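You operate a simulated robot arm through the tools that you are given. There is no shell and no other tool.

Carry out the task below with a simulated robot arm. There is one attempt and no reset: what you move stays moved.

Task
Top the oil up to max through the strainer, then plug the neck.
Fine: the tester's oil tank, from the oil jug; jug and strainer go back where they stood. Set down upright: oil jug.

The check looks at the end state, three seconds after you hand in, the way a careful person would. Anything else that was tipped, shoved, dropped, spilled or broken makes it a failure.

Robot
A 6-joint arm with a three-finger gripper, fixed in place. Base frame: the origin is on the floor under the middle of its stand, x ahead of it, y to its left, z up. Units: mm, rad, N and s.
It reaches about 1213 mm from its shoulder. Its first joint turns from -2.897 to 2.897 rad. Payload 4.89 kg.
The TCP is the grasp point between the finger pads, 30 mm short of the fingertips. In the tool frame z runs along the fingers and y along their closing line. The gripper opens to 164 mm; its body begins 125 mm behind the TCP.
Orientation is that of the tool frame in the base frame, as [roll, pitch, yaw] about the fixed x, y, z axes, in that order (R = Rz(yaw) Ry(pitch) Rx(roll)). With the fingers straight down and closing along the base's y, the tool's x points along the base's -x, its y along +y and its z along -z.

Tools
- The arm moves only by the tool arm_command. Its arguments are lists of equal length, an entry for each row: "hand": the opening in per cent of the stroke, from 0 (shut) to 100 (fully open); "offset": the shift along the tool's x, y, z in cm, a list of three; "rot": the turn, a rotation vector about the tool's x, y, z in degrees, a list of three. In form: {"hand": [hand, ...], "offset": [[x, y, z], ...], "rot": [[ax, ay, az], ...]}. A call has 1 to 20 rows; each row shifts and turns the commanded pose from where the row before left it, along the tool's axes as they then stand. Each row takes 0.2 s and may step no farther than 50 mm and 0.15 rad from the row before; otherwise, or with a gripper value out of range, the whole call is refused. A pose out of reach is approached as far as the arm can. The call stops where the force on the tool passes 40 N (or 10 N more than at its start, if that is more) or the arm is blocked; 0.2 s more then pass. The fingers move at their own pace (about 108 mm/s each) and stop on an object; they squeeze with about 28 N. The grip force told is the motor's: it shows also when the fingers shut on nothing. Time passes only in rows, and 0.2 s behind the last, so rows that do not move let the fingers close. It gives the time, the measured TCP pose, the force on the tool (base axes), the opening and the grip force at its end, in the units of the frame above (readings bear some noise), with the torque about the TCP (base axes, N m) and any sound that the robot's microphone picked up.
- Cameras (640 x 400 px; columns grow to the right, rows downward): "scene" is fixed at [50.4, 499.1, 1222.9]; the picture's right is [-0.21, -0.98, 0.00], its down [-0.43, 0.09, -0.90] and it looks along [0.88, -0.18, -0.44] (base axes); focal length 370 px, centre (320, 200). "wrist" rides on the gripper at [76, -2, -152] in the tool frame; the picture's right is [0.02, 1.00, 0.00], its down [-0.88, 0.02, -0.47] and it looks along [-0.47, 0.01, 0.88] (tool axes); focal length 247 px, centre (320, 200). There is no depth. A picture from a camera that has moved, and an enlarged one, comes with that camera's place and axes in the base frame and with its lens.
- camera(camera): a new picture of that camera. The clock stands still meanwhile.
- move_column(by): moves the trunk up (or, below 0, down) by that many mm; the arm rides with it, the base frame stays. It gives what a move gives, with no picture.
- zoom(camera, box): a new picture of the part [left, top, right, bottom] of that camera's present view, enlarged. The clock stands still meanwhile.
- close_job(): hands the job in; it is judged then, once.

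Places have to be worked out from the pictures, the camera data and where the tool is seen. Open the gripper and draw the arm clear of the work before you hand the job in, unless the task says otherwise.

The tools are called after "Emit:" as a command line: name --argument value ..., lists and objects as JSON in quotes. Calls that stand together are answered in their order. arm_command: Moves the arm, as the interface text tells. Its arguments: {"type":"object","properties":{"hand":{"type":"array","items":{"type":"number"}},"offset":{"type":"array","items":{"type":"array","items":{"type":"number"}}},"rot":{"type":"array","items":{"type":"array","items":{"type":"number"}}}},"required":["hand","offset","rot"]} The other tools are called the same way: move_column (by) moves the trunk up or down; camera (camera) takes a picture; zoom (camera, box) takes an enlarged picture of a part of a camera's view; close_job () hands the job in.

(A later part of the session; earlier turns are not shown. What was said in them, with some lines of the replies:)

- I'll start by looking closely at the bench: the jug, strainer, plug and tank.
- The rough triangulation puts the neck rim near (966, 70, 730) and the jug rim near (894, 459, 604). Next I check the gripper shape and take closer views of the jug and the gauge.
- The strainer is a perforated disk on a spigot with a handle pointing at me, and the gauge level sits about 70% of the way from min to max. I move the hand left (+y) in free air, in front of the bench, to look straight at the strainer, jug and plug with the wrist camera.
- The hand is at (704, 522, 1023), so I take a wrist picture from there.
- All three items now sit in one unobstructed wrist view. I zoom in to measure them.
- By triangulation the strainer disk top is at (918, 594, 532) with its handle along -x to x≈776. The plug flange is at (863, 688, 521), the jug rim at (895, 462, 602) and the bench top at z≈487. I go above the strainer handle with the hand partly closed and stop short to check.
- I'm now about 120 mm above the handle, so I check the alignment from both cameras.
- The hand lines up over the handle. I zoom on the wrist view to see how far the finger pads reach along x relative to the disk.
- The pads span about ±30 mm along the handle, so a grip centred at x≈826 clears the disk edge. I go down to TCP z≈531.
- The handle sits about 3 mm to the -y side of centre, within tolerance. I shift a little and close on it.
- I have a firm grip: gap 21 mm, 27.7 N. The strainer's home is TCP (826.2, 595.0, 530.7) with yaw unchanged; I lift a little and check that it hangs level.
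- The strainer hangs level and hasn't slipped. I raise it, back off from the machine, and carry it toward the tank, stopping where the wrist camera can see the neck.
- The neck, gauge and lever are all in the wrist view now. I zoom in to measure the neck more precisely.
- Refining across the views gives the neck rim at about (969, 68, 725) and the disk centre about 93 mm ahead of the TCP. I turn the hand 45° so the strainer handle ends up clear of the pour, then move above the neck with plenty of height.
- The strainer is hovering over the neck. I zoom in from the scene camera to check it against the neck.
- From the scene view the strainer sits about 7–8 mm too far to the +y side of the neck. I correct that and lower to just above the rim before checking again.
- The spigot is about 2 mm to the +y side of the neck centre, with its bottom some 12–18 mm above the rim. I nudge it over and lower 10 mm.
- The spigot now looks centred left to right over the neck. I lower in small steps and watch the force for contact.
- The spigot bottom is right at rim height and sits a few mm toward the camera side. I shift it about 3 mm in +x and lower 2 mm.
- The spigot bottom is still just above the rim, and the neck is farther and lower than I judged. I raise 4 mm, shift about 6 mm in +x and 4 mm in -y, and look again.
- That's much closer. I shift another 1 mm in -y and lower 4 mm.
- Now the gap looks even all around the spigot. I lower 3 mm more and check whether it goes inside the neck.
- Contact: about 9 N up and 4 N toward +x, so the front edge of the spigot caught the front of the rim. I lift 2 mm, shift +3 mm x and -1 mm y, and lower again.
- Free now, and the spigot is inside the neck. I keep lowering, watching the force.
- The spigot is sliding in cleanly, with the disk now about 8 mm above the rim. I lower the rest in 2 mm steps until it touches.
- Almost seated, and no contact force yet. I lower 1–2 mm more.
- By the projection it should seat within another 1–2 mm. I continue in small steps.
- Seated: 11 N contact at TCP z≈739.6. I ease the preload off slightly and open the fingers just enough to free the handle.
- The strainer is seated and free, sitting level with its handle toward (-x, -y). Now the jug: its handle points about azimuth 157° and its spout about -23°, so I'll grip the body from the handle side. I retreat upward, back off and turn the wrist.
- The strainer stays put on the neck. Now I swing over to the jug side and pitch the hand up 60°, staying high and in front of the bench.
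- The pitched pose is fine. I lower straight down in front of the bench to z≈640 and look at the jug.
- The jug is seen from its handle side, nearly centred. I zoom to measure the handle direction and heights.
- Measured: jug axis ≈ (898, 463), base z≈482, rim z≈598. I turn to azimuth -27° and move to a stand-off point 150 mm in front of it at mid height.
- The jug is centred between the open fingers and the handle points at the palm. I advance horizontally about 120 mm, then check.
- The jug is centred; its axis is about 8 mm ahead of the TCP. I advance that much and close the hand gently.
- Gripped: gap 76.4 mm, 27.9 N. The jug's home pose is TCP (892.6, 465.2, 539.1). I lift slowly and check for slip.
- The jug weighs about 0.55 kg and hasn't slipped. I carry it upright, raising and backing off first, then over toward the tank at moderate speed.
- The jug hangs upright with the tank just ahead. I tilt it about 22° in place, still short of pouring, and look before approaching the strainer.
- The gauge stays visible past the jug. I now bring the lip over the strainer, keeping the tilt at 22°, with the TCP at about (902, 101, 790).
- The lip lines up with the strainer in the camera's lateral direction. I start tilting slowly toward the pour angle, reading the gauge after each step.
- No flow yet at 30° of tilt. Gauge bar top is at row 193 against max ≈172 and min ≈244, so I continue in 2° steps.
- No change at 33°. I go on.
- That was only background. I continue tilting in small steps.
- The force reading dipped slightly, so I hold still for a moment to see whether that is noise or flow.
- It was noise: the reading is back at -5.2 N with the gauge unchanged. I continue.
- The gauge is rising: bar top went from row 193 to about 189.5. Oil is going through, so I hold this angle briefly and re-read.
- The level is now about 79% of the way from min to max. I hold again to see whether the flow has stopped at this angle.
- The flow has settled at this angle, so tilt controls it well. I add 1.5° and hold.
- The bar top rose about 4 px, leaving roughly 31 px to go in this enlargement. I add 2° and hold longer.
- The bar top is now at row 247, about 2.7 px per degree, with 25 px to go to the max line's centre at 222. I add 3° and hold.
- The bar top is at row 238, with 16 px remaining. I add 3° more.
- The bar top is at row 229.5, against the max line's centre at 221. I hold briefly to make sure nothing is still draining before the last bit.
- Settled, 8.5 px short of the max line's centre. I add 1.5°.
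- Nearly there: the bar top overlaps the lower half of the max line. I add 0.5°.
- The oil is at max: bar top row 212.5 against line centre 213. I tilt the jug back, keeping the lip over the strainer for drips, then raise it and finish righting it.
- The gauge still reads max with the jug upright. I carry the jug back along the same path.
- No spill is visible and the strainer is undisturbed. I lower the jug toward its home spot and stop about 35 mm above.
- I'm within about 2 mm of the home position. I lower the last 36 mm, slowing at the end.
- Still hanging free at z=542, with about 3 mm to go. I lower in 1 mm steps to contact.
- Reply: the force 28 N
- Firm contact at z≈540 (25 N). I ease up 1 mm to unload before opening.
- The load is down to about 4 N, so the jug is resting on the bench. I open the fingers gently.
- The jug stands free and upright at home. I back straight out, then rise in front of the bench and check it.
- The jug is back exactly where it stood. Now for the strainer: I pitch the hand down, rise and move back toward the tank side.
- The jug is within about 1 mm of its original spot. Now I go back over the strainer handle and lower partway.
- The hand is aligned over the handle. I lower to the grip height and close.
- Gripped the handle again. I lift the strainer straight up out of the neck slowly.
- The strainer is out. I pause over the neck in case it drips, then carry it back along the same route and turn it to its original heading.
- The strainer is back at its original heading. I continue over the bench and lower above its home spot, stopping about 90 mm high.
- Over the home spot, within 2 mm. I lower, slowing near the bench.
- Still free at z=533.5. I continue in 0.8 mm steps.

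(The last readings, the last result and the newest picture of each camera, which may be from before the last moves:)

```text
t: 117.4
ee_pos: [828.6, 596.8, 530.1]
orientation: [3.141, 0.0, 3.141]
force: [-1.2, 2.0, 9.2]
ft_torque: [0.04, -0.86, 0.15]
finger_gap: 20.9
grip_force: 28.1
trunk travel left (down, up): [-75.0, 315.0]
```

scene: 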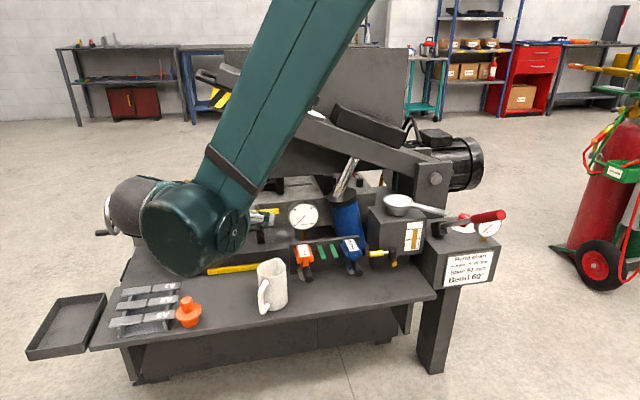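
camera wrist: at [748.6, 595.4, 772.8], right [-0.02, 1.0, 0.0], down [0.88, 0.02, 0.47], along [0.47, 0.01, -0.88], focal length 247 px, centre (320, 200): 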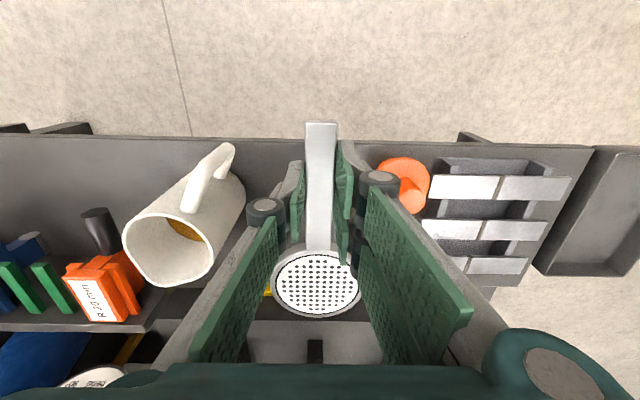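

It's touching the bench (9 N). I ease up slightly and open the fingers to release.

Emit:
arm_command --hand '[0, 16, 20, 28, 32, 32]' --offset '[[0, 0, -0.05], [0, 0, 0], [0, 0, 0], [0, 0, 0], [0, 0, 0], [0, 0, 0]]' --rot '[[0, 0, 0], [0, 0, 0], [0, 0, 0], [0, 0, 0], [0, 0, 0], [0, 0, 0]]'

Emit:
camera --camera "wrist"

Emit:
zoom --camera "scene" --box '[170, 260, 260, 340]'

```text
t: 118.8
ee_pos: [827.8, 594.5, 528.2]
orientation: [3.14, -0.001, 3.141]
force: [-0.1, -0.3, 0.7]
ft_torque: [0.02, 0.03, -0.01]
finger_gap: 52.3
grip_force: 0.0
trunk travel left (down, up): [-75.0, 315.0]
```

```text
taken
camera wrist: at [751.2, 595.6, 682.6], right [-0.02, 1.0, 0.0], down [0.88, 0.02, 0.47], along [0.47, 0.01, -0.88], focal length 247 px, centre (320, 200)
```

wrist: 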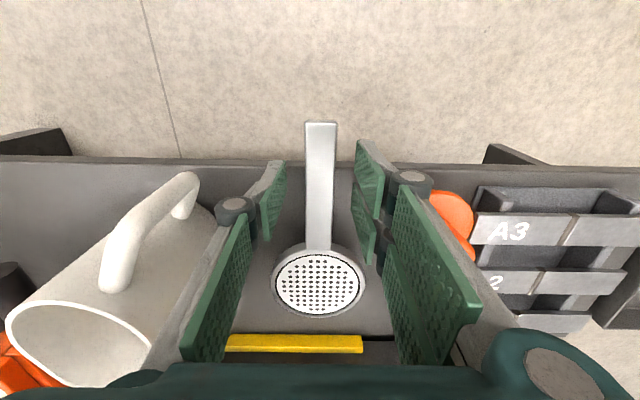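

```text
5.00 times, centred on (215, 300) of scene
camera zoom: at [50.4, 499.1, 1222.9], right [-0.21, -0.98, 0.0], down [-0.43, 0.09, -0.9], along [0.88, -0.18, -0.44], focal length 1851 px, centre (845, -300)
```

zoom: 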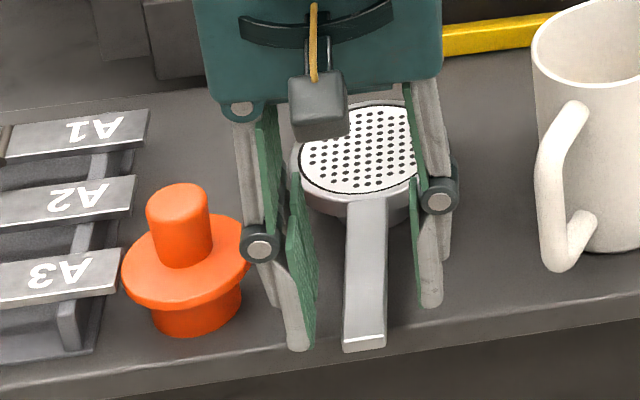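

The strainer is back at its original spot, with its handle end within about 1 mm in the image. Now the plug: I rise clear and move above its knob at about (868, 690).

Emit:
arm_command --hand '[32, 32, 32, 32, 30, 28, 27, 27, 27, 27]' --offset '[[0, 0, -1.5], [0, 0, -3.5], [0, 0, -4], [0, 0, -4], [0, 0, -2.2], [-1.0, 2.4, 0], [-1.0, 2.4, 0], [-1.0, 2.4, 0], [-1.0, 2.35, 0], [0, 0, 0]]' --rot '[[0, 0, 0], [0, 0, 0], [0, 0, 0], [0, 0, 0], [0, 0, 0], [0, 0, 0], [0, 0, 0], [0, 0, 0], [0, 0, 0], [0, 0, 0]]'

Emit:
camera --camera "wrist"

Emit:
zoom --camera "scene" --box '[130, 200, 270, 340]'

```text
t: 121.0
ee_pos: [869.0, 691.7, 681.0]
orientation: [3.14, -0.001, 3.14]
force: [0.8, 0.0, 0.5]
ft_torque: [0.01, 0.0, 0.0]
finger_gap: 44.6
grip_force: 0.0
trunk travel left (down, up): [-75.0, 315.0]
```

```text
taken
camera wrist: at [791.8, 691.8, 833.9], right [-0.02, 1.0, 0.0], down [0.88, 0.02, 0.47], along [0.47, 0.01, -0.88], focal length 247 px, centre (320, 200)
```

wrist: 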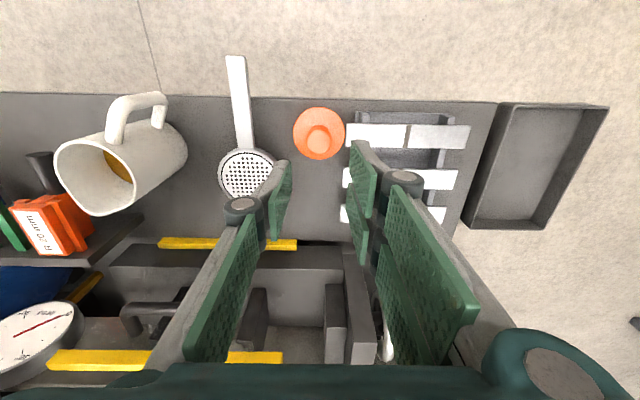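

```text
2.86 times, centred on (200, 270) of scene
camera zoom: at [50.4, 499.1, 1222.9], right [-0.21, -0.98, 0.0], down [-0.43, 0.09, -0.9], along [0.88, -0.18, -0.44], focal length 1058 px, centre (663, 0)
```

zoom: 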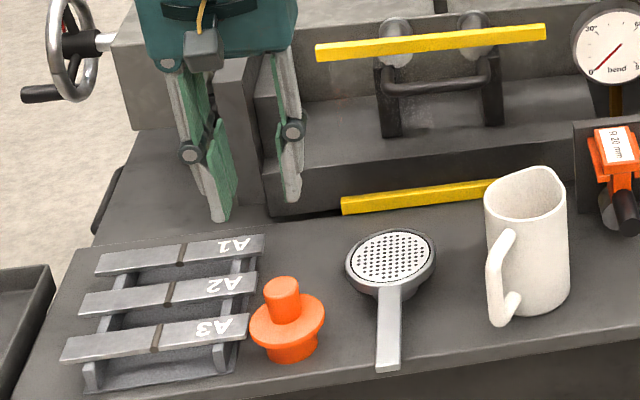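

Emit:
zoom --camera "wrist" --box '[270, 90, 390, 190]'

```text
4.00 times, centred on (330, 140) of wrist
camera zoom: at [791.8, 691.8, 833.9], right [-0.02, 1.0, 0.0], down [0.88, 0.02, 0.47], along [0.47, 0.01, -0.88], focal length 988 px, centre (280, 440)
```

zoom: 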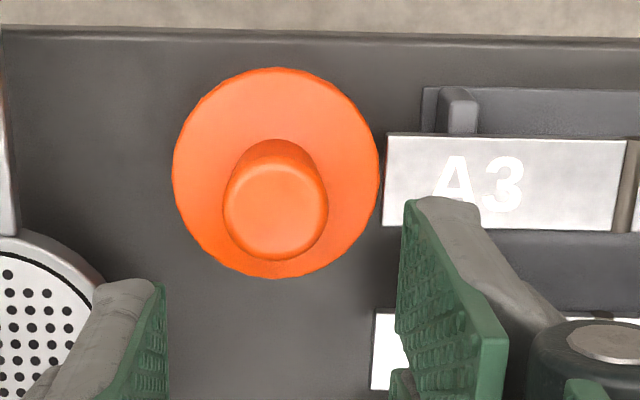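

The knob is at about (868, 692) with its top at z≈553. I lower so the fingertips stay above the flange, then close.

Emit:
arm_command --hand '[27, 27, 27, 27, 27, 27]' --offset '[[0.15, 0, 3.5], [0, 0, 3.5], [0, 0, 3.0], [0, 0, 2.0], [0, 0, 1.3], [0, 0, 0]]' --rot '[[0, 0, 0], [0, 0, 0], [0, 0, 0], [0, 0, 0], [0, 0, 0], [0, 0, 0]]'

Emit:
camera --camera "wrist"

Emit:
zoom --camera "scene" --box '[140, 240, 240, 340]'

```text
t: 122.4
ee_pos: [866.2, 692.5, 547.4]
orientation: [3.141, 0.0, 3.141]
force: [0.1, -0.3, 0.9]
ft_torque: [-0.01, 0.02, -0.02]
finger_gap: 44.4
grip_force: 0.1
trunk travel left (down, up): [-75.0, 315.0]
```

```text
taken
camera wrist: at [789.7, 691.4, 700.8], right [-0.02, 1.0, 0.0], down [0.88, 0.02, 0.47], along [0.47, 0.01, -0.88], focal length 247 px, centre (320, 200)
```

wrist: 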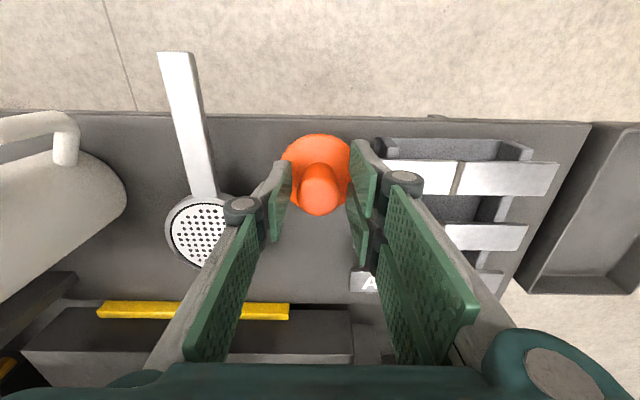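

```text
4.00 times, centred on (190, 290) of scene
camera zoom: at [50.4, 499.1, 1222.9], right [-0.21, -0.98, 0.0], down [-0.43, 0.09, -0.9], along [0.88, -0.18, -0.44], focal length 1481 px, centre (840, -160)
```

zoom: 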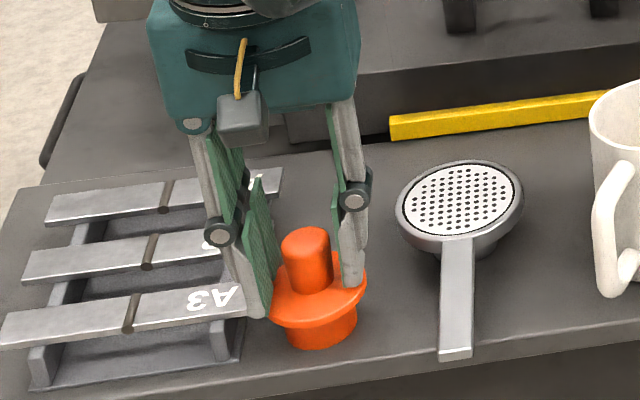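

Emit:
zoom --camera "wrist" --box '[265, 120, 375, 240]'

Emit:
zoom --camera "scene" --box '[165, 265, 225, 335]'

```text
3.33 times, centred on (320, 180) of wrist
camera zoom: at [789.7, 691.4, 700.8], right [-0.02, 1.0, 0.0], down [0.88, 0.02, 0.47], along [0.47, 0.01, -0.88], focal length 823 px, centre (320, 267)
```

zoom: 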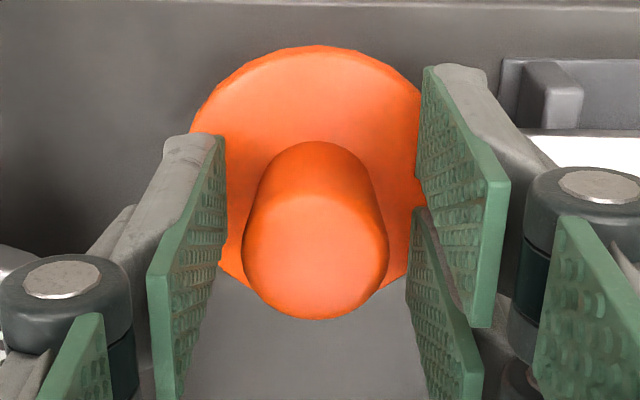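

```text
5.71 times, centred on (195, 300) of scene
camera zoom: at [50.4, 499.1, 1222.9], right [-0.21, -0.98, 0.0], down [-0.43, 0.09, -0.9], along [0.88, -0.18, -0.44], focal length 2116 px, centre (1034, -371)
```

zoom: 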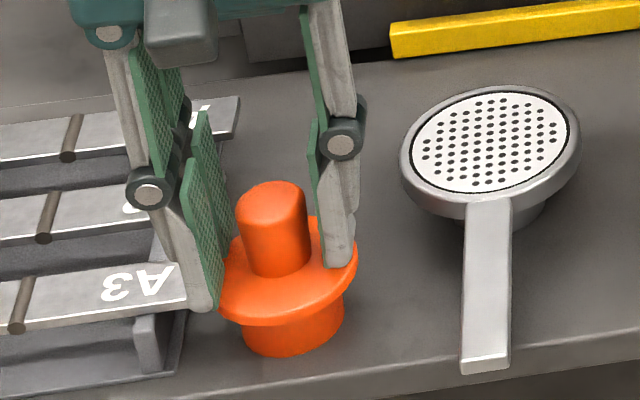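

The knob top is centred on the TCP. I close on it.

Emit:
arm_command --hand '[24, 20, 15, 8, 0, 0]' --offset '[[0, -0.1, 0], [0, 0, 0], [0, 0, 0], [0, 0, 0], [0, 0, 0], [0, 0, 0]]' --rot '[[0, 0, 0], [0, 0, 0], [0, 0, 0], [0, 0, 0], [0, 0, 0], [0, 0, 0]]'

Emit:
zoom --camera "wrist" --box '[265, 120, 375, 240]'

```text
t: 123.8
ee_pos: [867.9, 690.5, 547.1]
orientation: [-3.141, 0.001, 3.139]
force: [-0.6, 0.3, 0.8]
ft_torque: [-0.02, -0.03, 0.0]
finger_gap: 29.1
grip_force: 28.0
trunk travel left (down, up): [-75.0, 315.0]
```

```text
3.33 times, centred on (320, 180) of wrist
camera zoom: at [790.1, 690.6, 701.1], right [-0.02, 1.0, 0.0], down [0.88, 0.02, 0.47], along [0.47, 0.01, -0.88], focal length 823 px, centre (320, 267)
```

zoom: 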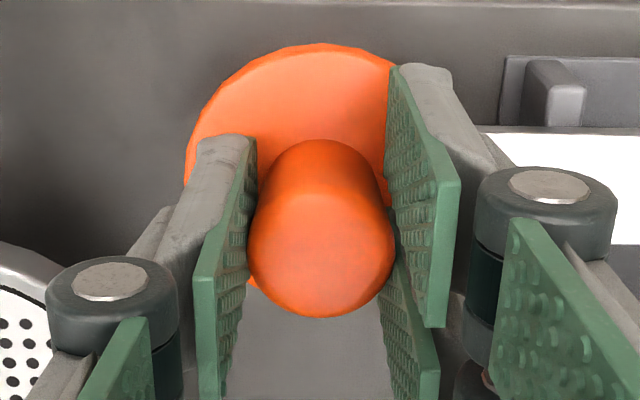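

Gripped the knob (gap 29 mm, 28 N). I lift the plug and check that it hangs straight.

Emit:
arm_command --hand '[0, 0, 0, 0, 0, 0, 0, 0]' --offset '[[0, 0, -0.5], [0, 0, -1.0], [0, 0, -2], [0, 0, -3], [0, 0, -4], [0, 0, -4], [0, 0, -4], [0, 0, 0]]' --rot '[[0, 0, 0], [0, 0, 0], [0, 0, 0], [0, 0, 0], [0, 0, 0], [0, 0, 0], [0, 0, 0], [0, 0, 0]]'

Emit:
zoom --camera "wrist" --box '[265, 120, 375, 240]'

Emit:
zoom --camera "scene" --box '[140, 180, 280, 330]'

```text
t: 125.6
ee_pos: [870.4, 687.3, 733.1]
orientation: [3.142, -0.001, 3.14]
force: [0.6, -0.8, -0.7]
ft_torque: [-0.03, 0.01, -0.01]
finger_gap: 29.6
grip_force: 28.1
trunk travel left (down, up): [-75.0, 315.0]
```

```text
3.33 times, centred on (320, 180) of wrist
camera zoom: at [791.7, 688.3, 885.1], right [-0.02, 1.0, 0.0], down [0.88, 0.02, 0.47], along [0.47, 0.01, -0.88], focal length 823 px, centre (320, 267)
```

zoom: 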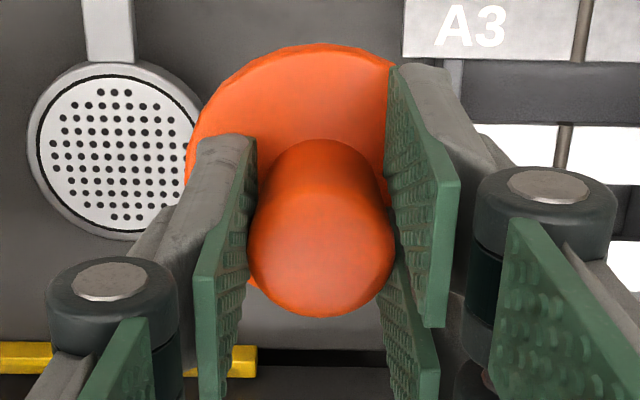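

```text
2.67 times, centred on (210, 255) of scene
camera zoom: at [50.4, 499.1, 1222.9], right [-0.21, -0.98, 0.0], down [-0.43, 0.09, -0.9], along [0.88, -0.18, -0.44], focal length 987 px, centre (613, 53)
```

zoom: 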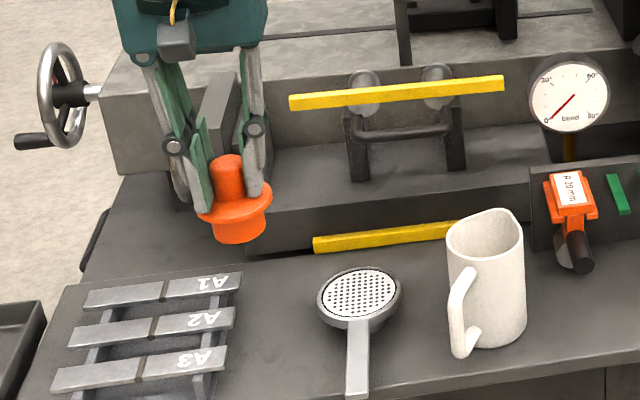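

The plug hangs straight. I carry it up and across to the tank side, staying in front of the machine.

Emit:
arm_command --hand '[0, 0, 0, 0, 0, 0, 0, 0, 0, 0, 0, 0, 0, 0, 0, 0, 0, 0, 0, 0]' --offset '[[0.6, 0, -4], [0.6, 0, -4], [0.6, 0, -4], [0.6, 0, -4], [0.6, 0, -4], [0, -4.48, 0], [0, -4.48, 0], [0, -4.48, 0], [0, -4.48, 0], [0, -4.48, 0], [0, -4.48, 0], [0, -4.48, 0], [0, -4.48, 0], [0, -4.48, 0], [0, -4.48, 0], [0, -4.48, 0], [0, -4.48, 0], [0, -4.48, 0], [0, -4.48, 0], [0, 0, 0]]' --rot '[[0, 0, 0], [0, 0, 0], [0, 0, 0], [0, 0, 0], [0, 0, 0], [0, 0, 0], [0, 0, 0], [0, 0, 0], [0, 0, 0], [0, 0, 0], [0, 0, 0], [0, 0, 0], [0, 0, 0], [0, 0, 0], [0, 0, 0], [0, 0, 0], [0, 0, 0], [0, 0, 0], [0, 0, 0], [0, 0, 0]]'

Emit:
camera --camera "wrist"

Emit:
camera --camera "scene"

```text
t: 129.8
ee_pos: [834.6, 64.9, 931.7]
orientation: [3.141, 0.002, -3.141]
force: [-0.5, 1.0, -0.5]
ft_torque: [-0.13, -0.01, 0.01]
finger_gap: 29.4
grip_force: 28.2
trunk travel left (down, up): [-75.0, 315.0]
```

```text
taken
camera wrist: at [756.7, 64.5, 1085.1], right [-0.02, 1.0, 0.0], down [0.88, 0.02, 0.47], along [0.47, 0.01, -0.88], focal length 247 px, centre (320, 200)
```

wrist: 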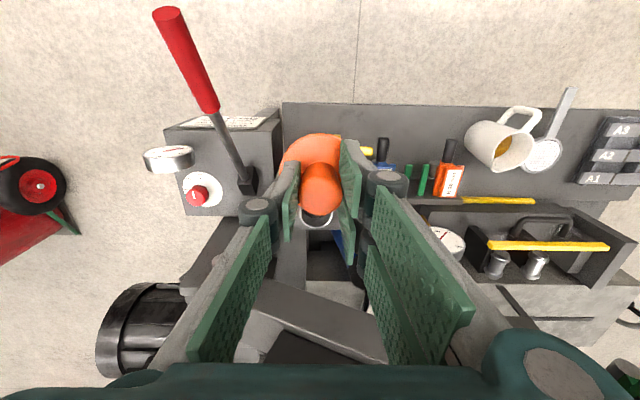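

```text
taken
```

scene: 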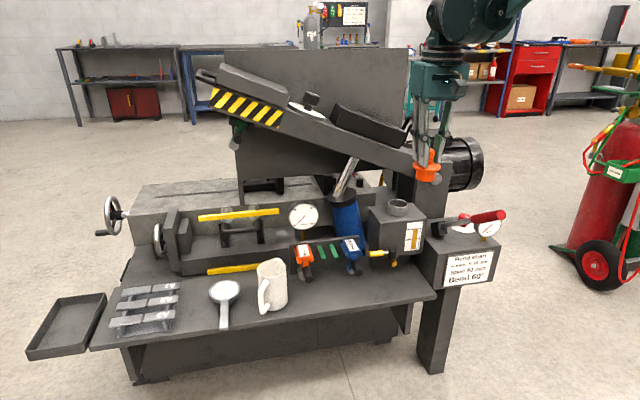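

Emit:
zoom --camera "wrist" --box '[230, 190, 400, 370]'

Emit:
zoom --camera "scene" --box '[300, 60, 480, 220]'

```text
2.22 times, centred on (315, 280) of wrist
camera zoom: at [756.7, 64.5, 1085.1], right [-0.02, 1.0, 0.0], down [0.88, 0.02, 0.47], along [0.47, 0.01, -0.88], focal length 549 px, centre (331, 22)
```

zoom: 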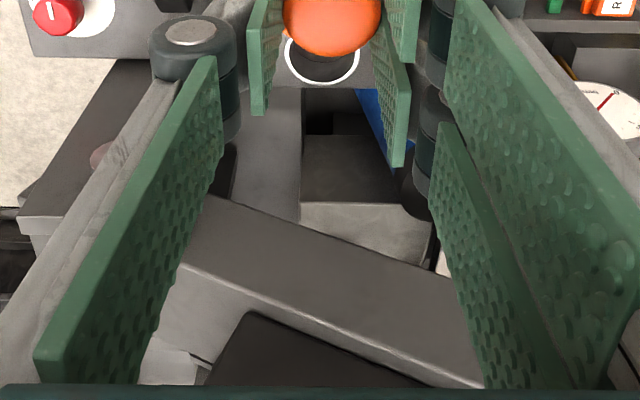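

```text
2.50 times, centred on (390, 140) of scene
camera zoom: at [50.4, 499.1, 1222.9], right [-0.21, -0.98, 0.0], down [-0.43, 0.09, -0.9], along [0.88, -0.18, -0.44], focal length 926 px, centre (145, 350)
```

zoom: 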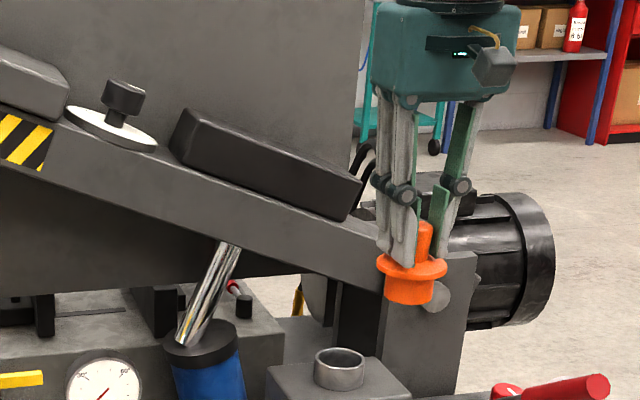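

From this view the neck is at about (982.5, 61.5), and the beam's front face is at x≈1107, so the gripper will clear it. I move above the neck.

Emit:
arm_command --hand '[0, 0, 0, 0, 0, 0, 0, 0]' --offset '[[-3.7, -0.08, 0], [-3.7, -0.08, 0], [-3.7, -0.08, 0], [-3.7, -0.08, 0], [0, 0, 3.4], [0, 0, 3.4], [0, 0, 3.0], [0, 0, 0]]' --rot '[[0, 0, 0], [0, 0, 0], [0, 0, 0], [0, 0, 0], [0, 0, 0], [0, 0, 0], [0, 0, 0], [0, 0, 0]]'

Emit:
zoom --camera "scene" --box '[360, 130, 440, 230]'

Emit:
camera --camera "wrist"

```text
t: 131.6
ee_pos: [985.4, 59.0, 836.4]
orientation: [3.14, -0.002, 3.141]
force: [-0.2, 0.1, -1.7]
ft_torque: [0.0, -0.04, 0.04]
finger_gap: 29.7
grip_force: 28.0
trunk travel left (down, up): [-75.0, 315.0]
```

```text
4.00 times, centred on (400, 180) of scene
camera zoom: at [50.4, 499.1, 1222.9], right [-0.21, -0.98, 0.0], down [-0.43, 0.09, -0.9], along [0.88, -0.18, -0.44], focal length 1481 px, centre (0, 280)
```

zoom: 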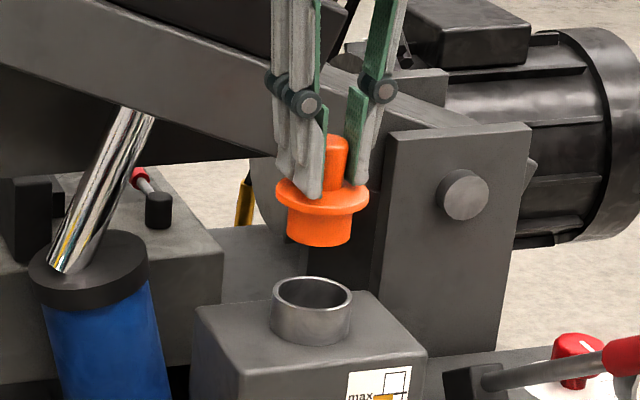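

```text
taken
camera wrist: at [908.2, 59.4, 988.8], right [-0.02, 1.0, 0.0], down [0.88, 0.02, 0.47], along [0.47, 0.01, -0.88], focal length 247 px, centre (320, 200)
```

wrist: 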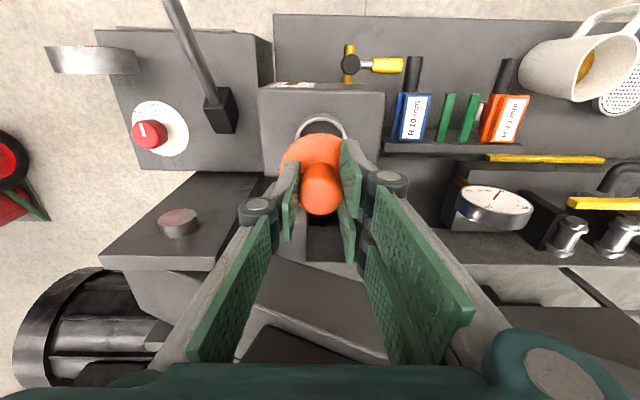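

Emit:
zoom --camera "wrist" --box '[270, 90, 370, 230]'

Emit:
zoom --camera "scene" --box '[375, 170, 425, 220]'

```text
2.86 times, centred on (320, 160) of wrist
camera zoom: at [908.2, 59.4, 988.8], right [-0.02, 1.0, 0.0], down [0.88, 0.02, 0.47], along [0.47, 0.01, -0.88], focal length 706 px, centre (320, 314)
```

zoom: 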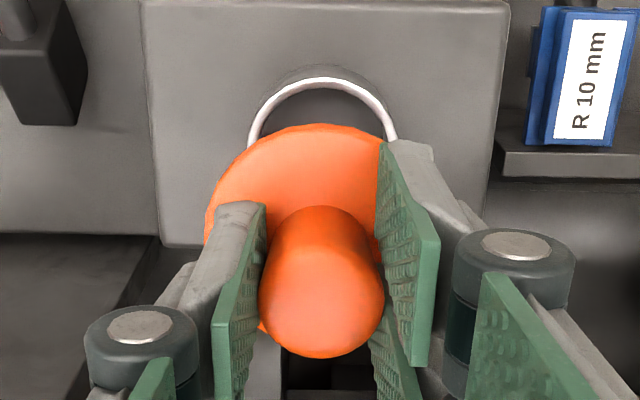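

```text
8.00 times, centred on (400, 195) of scene
camera zoom: at [50.4, 499.1, 1222.9], right [-0.21, -0.98, 0.0], down [-0.43, 0.09, -0.9], along [0.88, -0.18, -0.44], focal length 2962 px, centre (-320, 240)
```

zoom: 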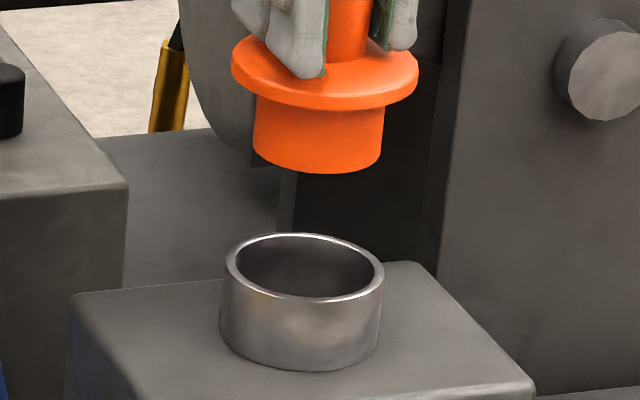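

The plug axis is at about (985.2, 59.7) and the neck at (983.5, 61.7), with roughly ±2.3 mm clearance. I shift (-1.7, +2) mm and lower to just above the rim.

Emit:
arm_command --hand '[0, 0, 0, 0, 0]' --offset '[[0.17, 0.2, 1.0], [0, 0, 1.5], [0, 0, 1.2], [0, 0, 0.4], [0, 0, 0]]' --rot '[[0, 0, 0], [0, 0, 0], [0, 0, 0], [0, 0, 0], [0, 0, 0]]'

Emit:
zoom --camera "scene" --box '[375, 170, 425, 220]'

Emit:
zoom --camera "wrist" --box '[270, 90, 370, 230]'

```text
t: 132.8
ee_pos: [983.7, 62.1, 794.4]
orientation: [-3.141, 0.0, 3.14]
force: [-0.1, 0.3, -1.3]
ft_torque: [-0.01, -0.01, 0.01]
finger_gap: 29.6
grip_force: 28.0
trunk travel left (down, up): [-75.0, 315.0]
```

```text
8.00 times, centred on (400, 195) of scene
camera zoom: at [50.4, 499.1, 1222.9], right [-0.21, -0.98, 0.0], down [-0.43, 0.09, -0.9], along [0.88, -0.18, -0.44], focal length 2962 px, centre (-320, 240)
```

zoom: 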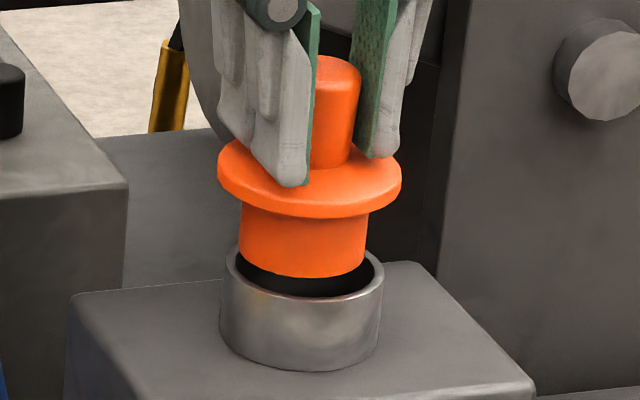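

```text
2.86 times, centred on (320, 160) of wrist
camera zoom: at [906.0, 62.3, 947.3], right [-0.02, 1.0, 0.0], down [0.88, 0.02, 0.47], along [0.47, 0.01, -0.88], focal length 706 px, centre (320, 314)
```

zoom: 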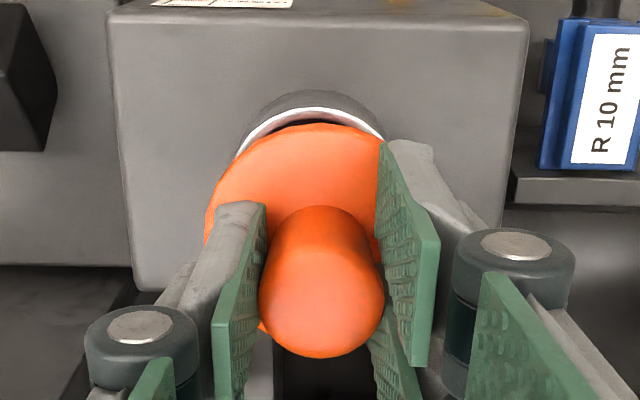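

Well aligned, with the spigot about 8 mm above the rim. I lower 6 mm and look.

Emit:
arm_command --hand '[0, 0, 0, 0]' --offset '[[0, 0, 0.3], [0, 0, 0.2], [0, 0, 0.15], [0, 0, 0]]' --rot '[[0, 0, 0], [0, 0, 0], [0, 0, 0], [0, 0, 0]]'

Emit:
zoom --camera "scene" --box '[386, 194, 412, 218]'

```text
t: 133.8
ee_pos: [981.9, 62.3, 787.8]
orientation: [-3.141, 0.0, 3.14]
force: [-0.3, -0.3, -0.5]
ft_torque: [0.04, 0.01, 0.03]
finger_gap: 29.3
grip_force: 27.8
trunk travel left (down, up): [-75.0, 315.0]
```

```text
16.00 times, centred on (399, 206) of scene
camera zoom: at [50.4, 499.1, 1222.9], right [-0.21, -0.98, 0.0], down [-0.43, 0.09, -0.9], along [0.88, -0.18, -0.44], focal length 5924 px, centre (-944, 104)
```

zoom: 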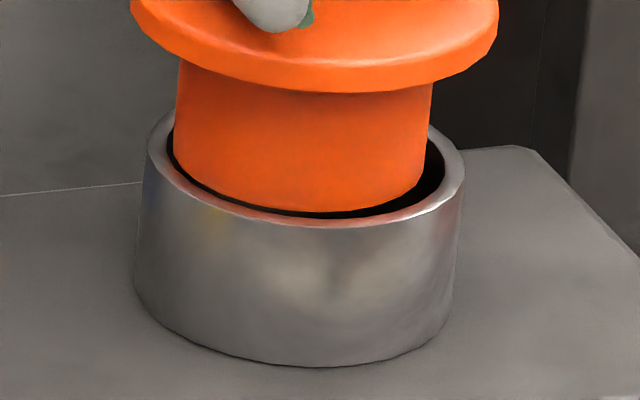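

At rim level the gap looks nearly even; the plug is about 0.8 mm to the +y side. I nudge it and lower in small steps, watching the force.

Emit:
arm_command --hand '[0, 0, 0, 0]' --offset '[[-0.07, -0.07, 0], [0, 0, 0.15], [0, 0, 0.15], [0, 0, 0]]' --rot '[[0, 0, 0], [0, 0, 0], [0, 0, 0], [0, 0, 0]]'

Emit:
zoom --camera "scene" --box '[386, 194, 412, 218]'

```text
t: 134.8
ee_pos: [982.8, 61.0, 785.4]
orientation: [-3.141, -0.001, 3.141]
force: [-0.1, 0.7, -0.8]
ft_torque: [-0.05, 0.0, -0.01]
finger_gap: 29.1
grip_force: 28.4
trunk travel left (down, up): [-75.0, 315.0]
```

```text
16.00 times, centred on (399, 206) of scene
camera zoom: at [50.4, 499.1, 1222.9], right [-0.21, -0.98, 0.0], down [-0.43, 0.09, -0.9], along [0.88, -0.18, -0.44], focal length 5924 px, centre (-944, 104)
```

zoom: 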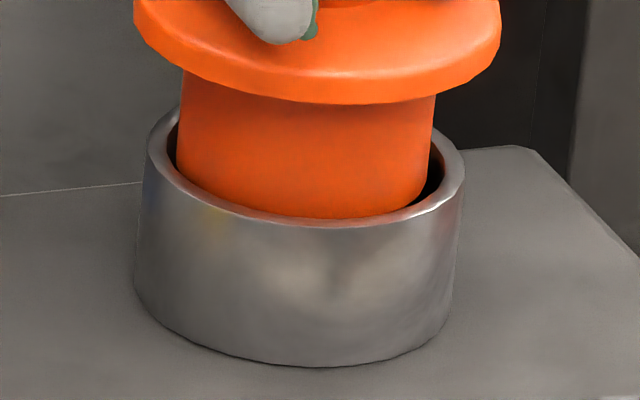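

The spigot is entering with no contact force. I continue down 4 mm.

Emit:
arm_command --hand '[0, 0, 0, 0]' --offset '[[0, 0, 0.15], [0, 0, 0.15], [0, 0, 0.1], [0, 0, 0]]' --rot '[[0, 0, 0], [0, 0, 0], [0, 0, 0], [0, 0, 0]]'

Emit:
zoom --camera "scene" --box '[386, 194, 412, 218]'

```text
t: 135.8
ee_pos: [983.2, 62.4, 780.5]
orientation: [-3.14, -0.001, 3.14]
force: [0.9, 0.5, -0.4]
ft_torque: [0.01, 0.03, 0.04]
finger_gap: 29.2
grip_force: 28.3
trunk travel left (down, up): [-75.0, 315.0]
```

```text
16.00 times, centred on (399, 206) of scene
camera zoom: at [50.4, 499.1, 1222.9], right [-0.21, -0.98, 0.0], down [-0.43, 0.09, -0.9], along [0.88, -0.18, -0.44], focal length 5924 px, centre (-944, 104)
```

zoom: 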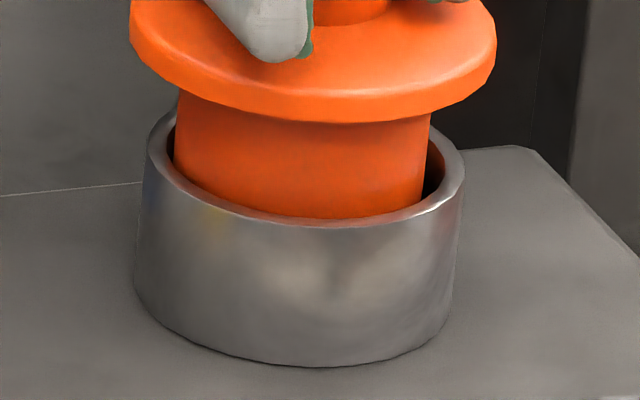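

It's inside the neck. I centre it slightly (-y) and continue down 12 mm.

Emit:
arm_command --hand '[0, 0, 0, 0, 0, 0, 0]' --offset '[[0, -0.08, 0], [0, 0, 0.25], [0, 0, 0.25], [0, 0, 0.25], [0, 0, 0.25], [0, 0, 0.2], [0, 0, 0]]' --rot '[[0, 0, 0], [0, 0, 0], [0, 0, 0], [0, 0, 0], [0, 0, 0], [0, 0, 0], [0, 0, 0]]'

Emit:
zoom --camera "scene" --box '[381, 184, 417, 218]'

```text
t: 137.4
ee_pos: [984.0, 60.3, 768.9]
orientation: [3.142, -0.001, 3.141]
force: [-0.2, 0.2, -0.3]
ft_torque: [0.01, -0.01, 0.02]
finger_gap: 29.4
grip_force: 28.3
trunk travel left (down, up): [-75.0, 315.0]
```

```text
11.76 times, centred on (399, 201) of scene
camera zoom: at [50.4, 499.1, 1222.9], right [-0.21, -0.98, 0.0], down [-0.43, 0.09, -0.9], along [0.88, -0.18, -0.44], focal length 4356 px, centre (-609, 188)
```

zoom: 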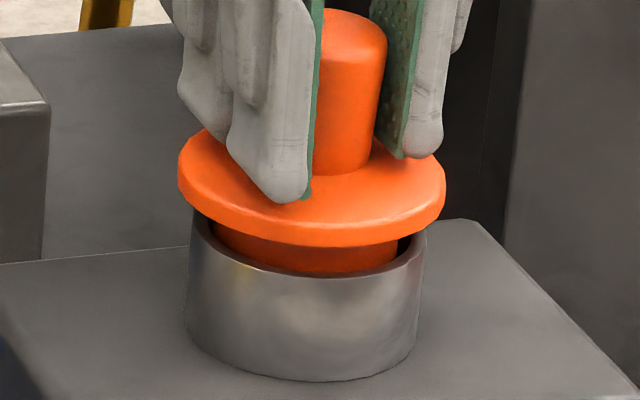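

Going in cleanly with about 8–10 mm left. I continue in 1.5–2 mm steps toward seating.

Emit:
arm_command --hand '[0, 0, 0, 0, 0]' --offset '[[0, 0, 0.2], [0, 0, 0.2], [0, 0, 0.15], [0, 0, 0.1], [0, 0, 0]]' --rot '[[0, 0, 0], [0, 0, 0], [0, 0, 0], [0, 0, 0], [0, 0, 0]]'

Emit:
zoom --camera "scene" --box '[381, 184, 417, 218]'

```text
t: 138.6
ee_pos: [984.0, 59.6, 761.4]
orientation: [3.141, -0.001, 3.139]
force: [-0.4, 0.1, -0.1]
ft_torque: [-0.03, 0.0, 0.02]
finger_gap: 29.1
grip_force: 28.3
trunk travel left (down, up): [-75.0, 315.0]
```

```text
11.76 times, centred on (399, 201) of scene
camera zoom: at [50.4, 499.1, 1222.9], right [-0.21, -0.98, 0.0], down [-0.43, 0.09, -0.9], along [0.88, -0.18, -0.44], focal length 4356 px, centre (-609, 188)
```

zoom: 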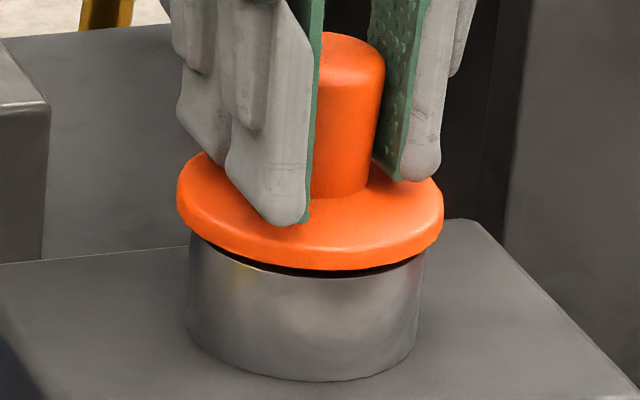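

About 2–3 mm remain. I go in 0.8 mm steps until the flange touches the rim.

Emit:
arm_command --hand '[0, 0, 0]' --offset '[[0, 0, 0.1], [0, 0, 0.08], [0, 0, 0]]' --rot '[[0, 0, 0], [0, 0, 0], [0, 0, 0]]'

Emit:
arm_command --hand '[0, 0]' --offset '[[0, 0, 0.08], [0, 0, 0]]' --rot '[[0, 0, 0], [0, 0, 0]]'

Emit:
zoom --camera "scene" --box '[381, 184, 417, 218]'

```text
t: 139.4
ee_pos: [984.5, 60.8, 759.6]
orientation: [3.141, 0.001, 3.141]
force: [0.3, 0.0, -0.1]
ft_torque: [0.01, -0.01, 0.01]
finger_gap: 29.3
grip_force: 28.2
trunk travel left (down, up): [-75.0, 315.0]
```

```text
t: 140.0
ee_pos: [985.9, 60.9, 758.1]
orientation: [-3.14, 0.0, 3.139]
force: [0.2, -0.4, -0.8]
ft_torque: [-0.01, 0.01, 0.0]
finger_gap: 29.2
grip_force: 28.2
trunk travel left (down, up): [-75.0, 315.0]
```

```text
11.76 times, centred on (399, 201) of scene
camera zoom: at [50.4, 499.1, 1222.9], right [-0.21, -0.98, 0.0], down [-0.43, 0.09, -0.9], along [0.88, -0.18, -0.44], focal length 4356 px, centre (-609, 188)
```

zoom: 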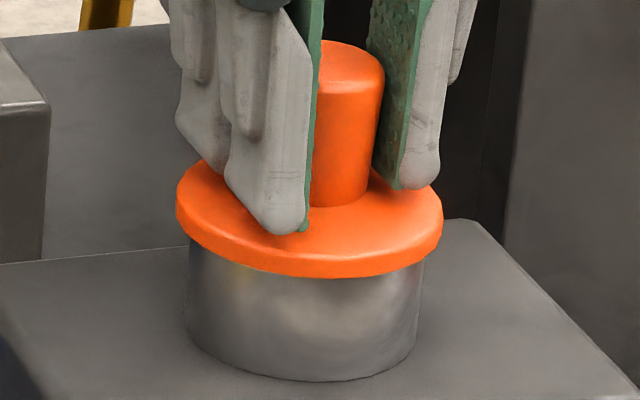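

Emit:
arm_command --hand '[0, 0]' --offset '[[0, 0, 0.08], [0, 0, 0]]' --rot '[[0, 0, 0], [0, 0, 0]]'

Emit:
arm_command --hand '[0, 0]' --offset '[[0, 0, 0.06], [0, 0, 0]]' --rot '[[0, 0, 0], [0, 0, 0]]'

```text
t: 140.6
ee_pos: [984.0, 60.3, 759.8]
orientation: [3.141, 0.0, 3.138]
force: [-0.1, 0.6, -1.0]
ft_torque: [0.01, -0.02, 0.04]
finger_gap: 29.2
grip_force: 27.9
trunk travel left (down, up): [-75.0, 315.0]
```

```text
t: 141.2
ee_pos: [984.6, 61.0, 758.1]
orientation: [-3.141, -0.001, 3.14]
force: [0.0, 1.0, -0.4]
ft_torque: [0.0, 0.0, 0.0]
finger_gap: 29.3
grip_force: 28.6
trunk travel left (down, up): [-75.0, 315.0]
```

Still no contact force. I continue in small steps.

Emit:
arm_command --hand '[0, 0, 0]' --offset '[[0, 0, 0.07], [0, 0, 0.05], [0, 0, 0]]' --rot '[[0, 0, 0], [0, 0, 0], [0, 0, 0]]'

Emit:
zoom --camera "scene" --box '[381, 184, 417, 218]'

```text
t: 142.0
ee_pos: [983.9, 60.7, 756.2]
orientation: [3.141, 0.003, 3.141]
force: [7.6, 4.4, 23.3]
ft_torque: [0.14, -0.18, -0.03]
finger_gap: 29.2
grip_force: 27.7
trunk travel left (down, up): [-75.0, 315.0]
```

```text
11.76 times, centred on (399, 201) of scene
camera zoom: at [50.4, 499.1, 1222.9], right [-0.21, -0.98, 0.0], down [-0.43, 0.09, -0.9], along [0.88, -0.18, -0.44], focal length 4356 px, centre (-609, 188)
```

zoom: 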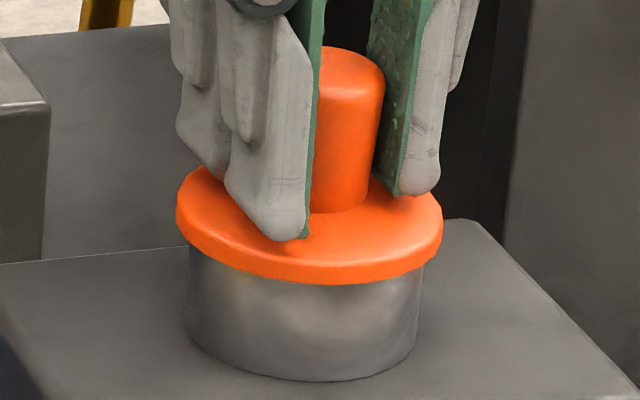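

The flange is seated on the rim (23 N). I ease off slightly and open the fingers.

Emit:
arm_command --hand '[0, 20, 24, 28, 30, 30]' --offset '[[0, 0, -0.06], [0, 0, 0], [0, 0, 0], [0, 0, 0], [0, 0, 0], [0, 0, 0]]' --rot '[[0, 0, 0], [0, 0, 0], [0, 0, 0], [0, 0, 0], [0, 0, 0], [0, 0, 0]]'

Emit:
zoom --camera "scene" --box '[381, 184, 417, 218]'

```text
t: 143.4
ee_pos: [982.8, 59.0, 756.8]
orientation: [-3.14, 0.0, 3.14]
force: [-0.1, 0.2, 0.5]
ft_torque: [-0.02, 0.0, 0.02]
finger_gap: 49.3
grip_force: 0.0
trunk travel left (down, up): [-75.0, 315.0]
```

```text
11.76 times, centred on (399, 201) of scene
camera zoom: at [50.4, 499.1, 1222.9], right [-0.21, -0.98, 0.0], down [-0.43, 0.09, -0.9], along [0.88, -0.18, -0.44], focal length 4356 px, centre (-609, 188)
```

zoom: 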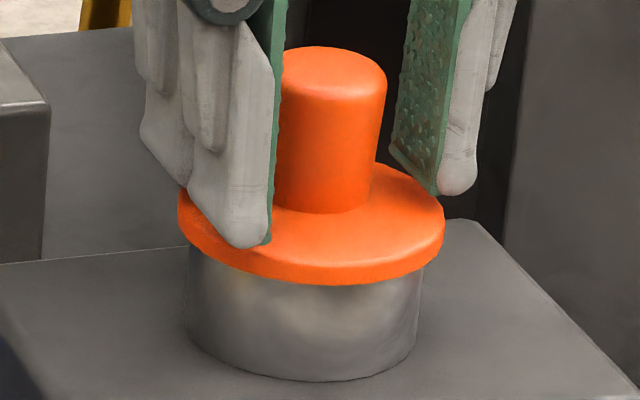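

Plug released and sitting flush. I raise straight up, then draw the arm back clear and open the hand.

Emit:
arm_command --hand '[30, 30, 30, 30, 30, 30, 40, 60, 80, 100, 100, 100, 100]' --offset '[[0, 0, -1.5], [0, 0, -3], [0, 0, -4], [0, 0, -4], [0, 0, -4], [0, 0, -4], [4, 0, -3], [4, 0, -3], [4, 0, 0], [4, 0, 0], [4, 0, 0], [4, 0, 0], [0, 0, 0]]' --rot '[[0, 0, 0], [0, 0, 0], [0, 0, 0], [0, 0, 0], [0, 0, 0], [0, 0, 0], [0, 0, 0], [0, 0, 0], [0, 0, 0], [0, 0, 0], [0, 0, 0], [0, 0, 0], [0, 0, 0]]'

Emit:
camera --camera "scene"

Emit:
zoom --camera "scene" --box '[360, 170, 460, 270]'

Emit:
zoom --camera "scene" --box '[100, 230, 300, 360]'

Emit:
zoom --camera "scene" --box '[408, 222, 424, 234]'

```text
t: 146.2
ee_pos: [744.1, 62.3, 1024.4]
orientation: [-3.141, 0.0, 3.138]
force: [0.8, 1.0, 0.2]
ft_torque: [0.01, 0.03, 0.0]
finger_gap: 164.1
grip_force: 0.1
trunk travel left (down, up): [-75.0, 315.0]
```

```text
taken
```

scene: 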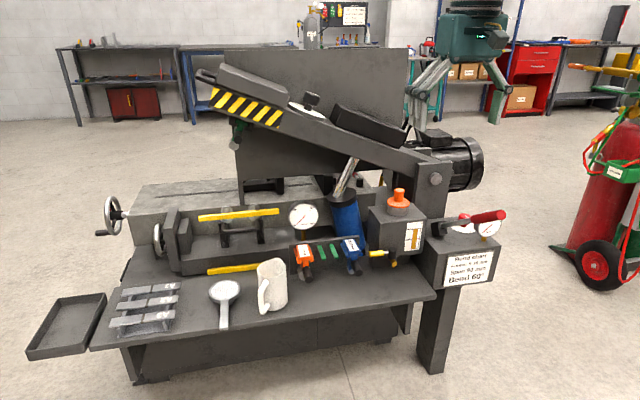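

```text
4.00 times, centred on (410, 220) of scene
camera zoom: at [50.4, 499.1, 1222.9], right [-0.21, -0.98, 0.0], down [-0.43, 0.09, -0.9], along [0.88, -0.18, -0.44], focal length 1481 px, centre (-40, 120)
```

zoom: 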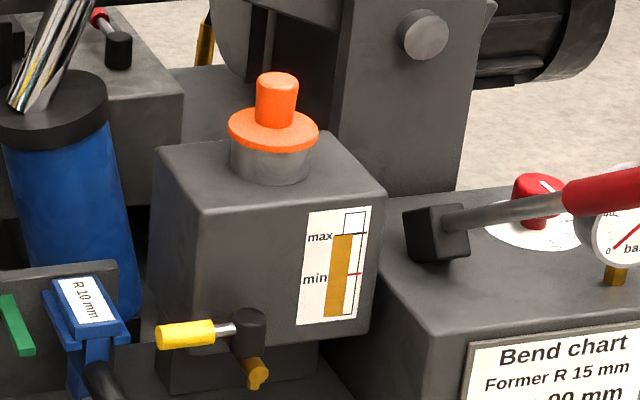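

```text
3.08 times, centred on (200, 295) of scene
camera zoom: at [50.4, 499.1, 1222.9], right [-0.21, -0.98, 0.0], down [-0.43, 0.09, -0.9], along [0.88, -0.18, -0.44], focal length 1139 px, centre (689, -92)
```

zoom: 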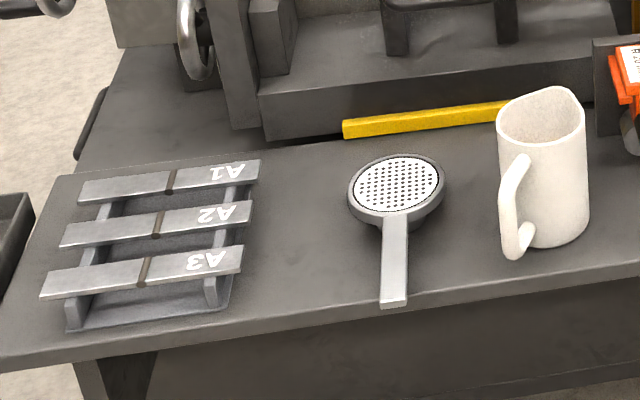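

```text
16.00 times, centred on (416, 228) of scene
camera zoom: at [50.4, 499.1, 1222.9], right [-0.21, -0.98, 0.0], down [-0.43, 0.09, -0.9], along [0.88, -0.18, -0.44], focal length 5924 px, centre (-1216, -248)
```

zoom: 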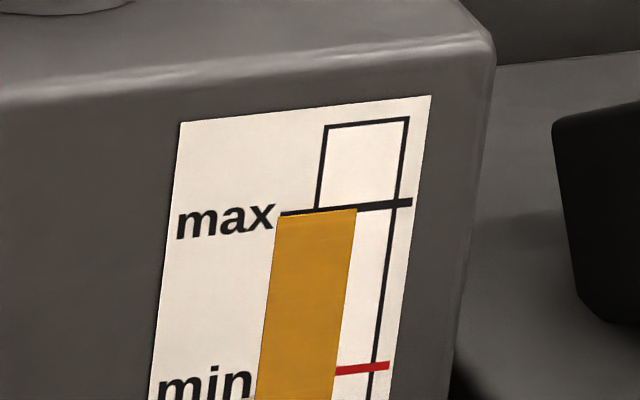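

Everything looks right: plug seated, jug and strainer home, level at max. I take one last cross-check of the gauge from the wrist camera, since it's a different viewing angle.

Emit:
camera --camera "wrist"

Emit:
zoom --camera "wrist" --box '[260, 140, 360, 230]'

```text
taken
camera wrist: at [666.8, 61.9, 1176.9], right [-0.02, 1.0, 0.0], down [0.88, 0.02, 0.47], along [0.47, 0.01, -0.88], focal length 247 px, centre (320, 200)
```

wrist: 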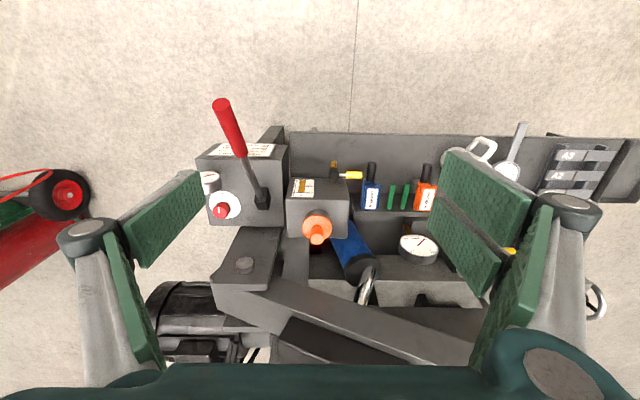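

```text
4.44 times, centred on (310, 185) of wrist
camera zoom: at [666.8, 61.9, 1176.9], right [-0.02, 1.0, 0.0], down [0.88, 0.02, 0.47], along [0.47, 0.01, -0.88], focal length 1098 px, centre (364, 267)
```

zoom: 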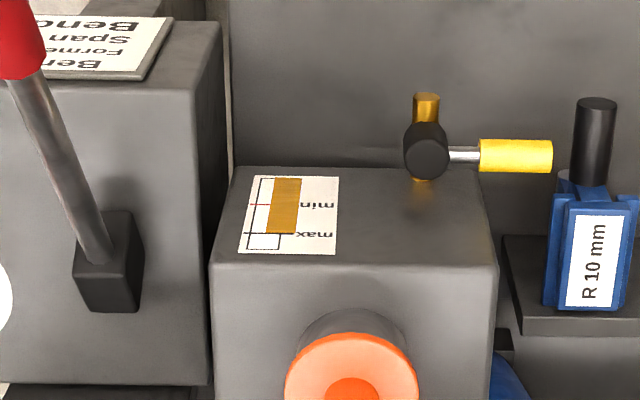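

From this steeper angle too, the bar top meets the max line, so the reading isn't a parallax error. The plug is in, the jug and strainer are home and upright, and the hand is open and clear, so I hand in the job.

Emit:
close_job

```text
The job is handed in.
```

The tester's oil tank is filled to max and the neck is plugged. I've handed the job in, and no result has come back yet.

- **Oil level:** I poured from the oil jug through the strainer until the gauge bar met the max line. It reads the same from both cameras, so it isn't a viewing-angle error.
- **Spills:** none visible in the pictures.
- **Plug:** the flange sits flush on the neck rim.
- **Jug and strainer:** both are back where they stood, within about 2 mm, and the jug is upright.
- **Arm:** the hand is open and drawn back clear of the bench.

While lowering the strainer into the neck, its spigot touched the rim once (about 9 N). I lifted it, shifted it a few millimetres and it went in freely.
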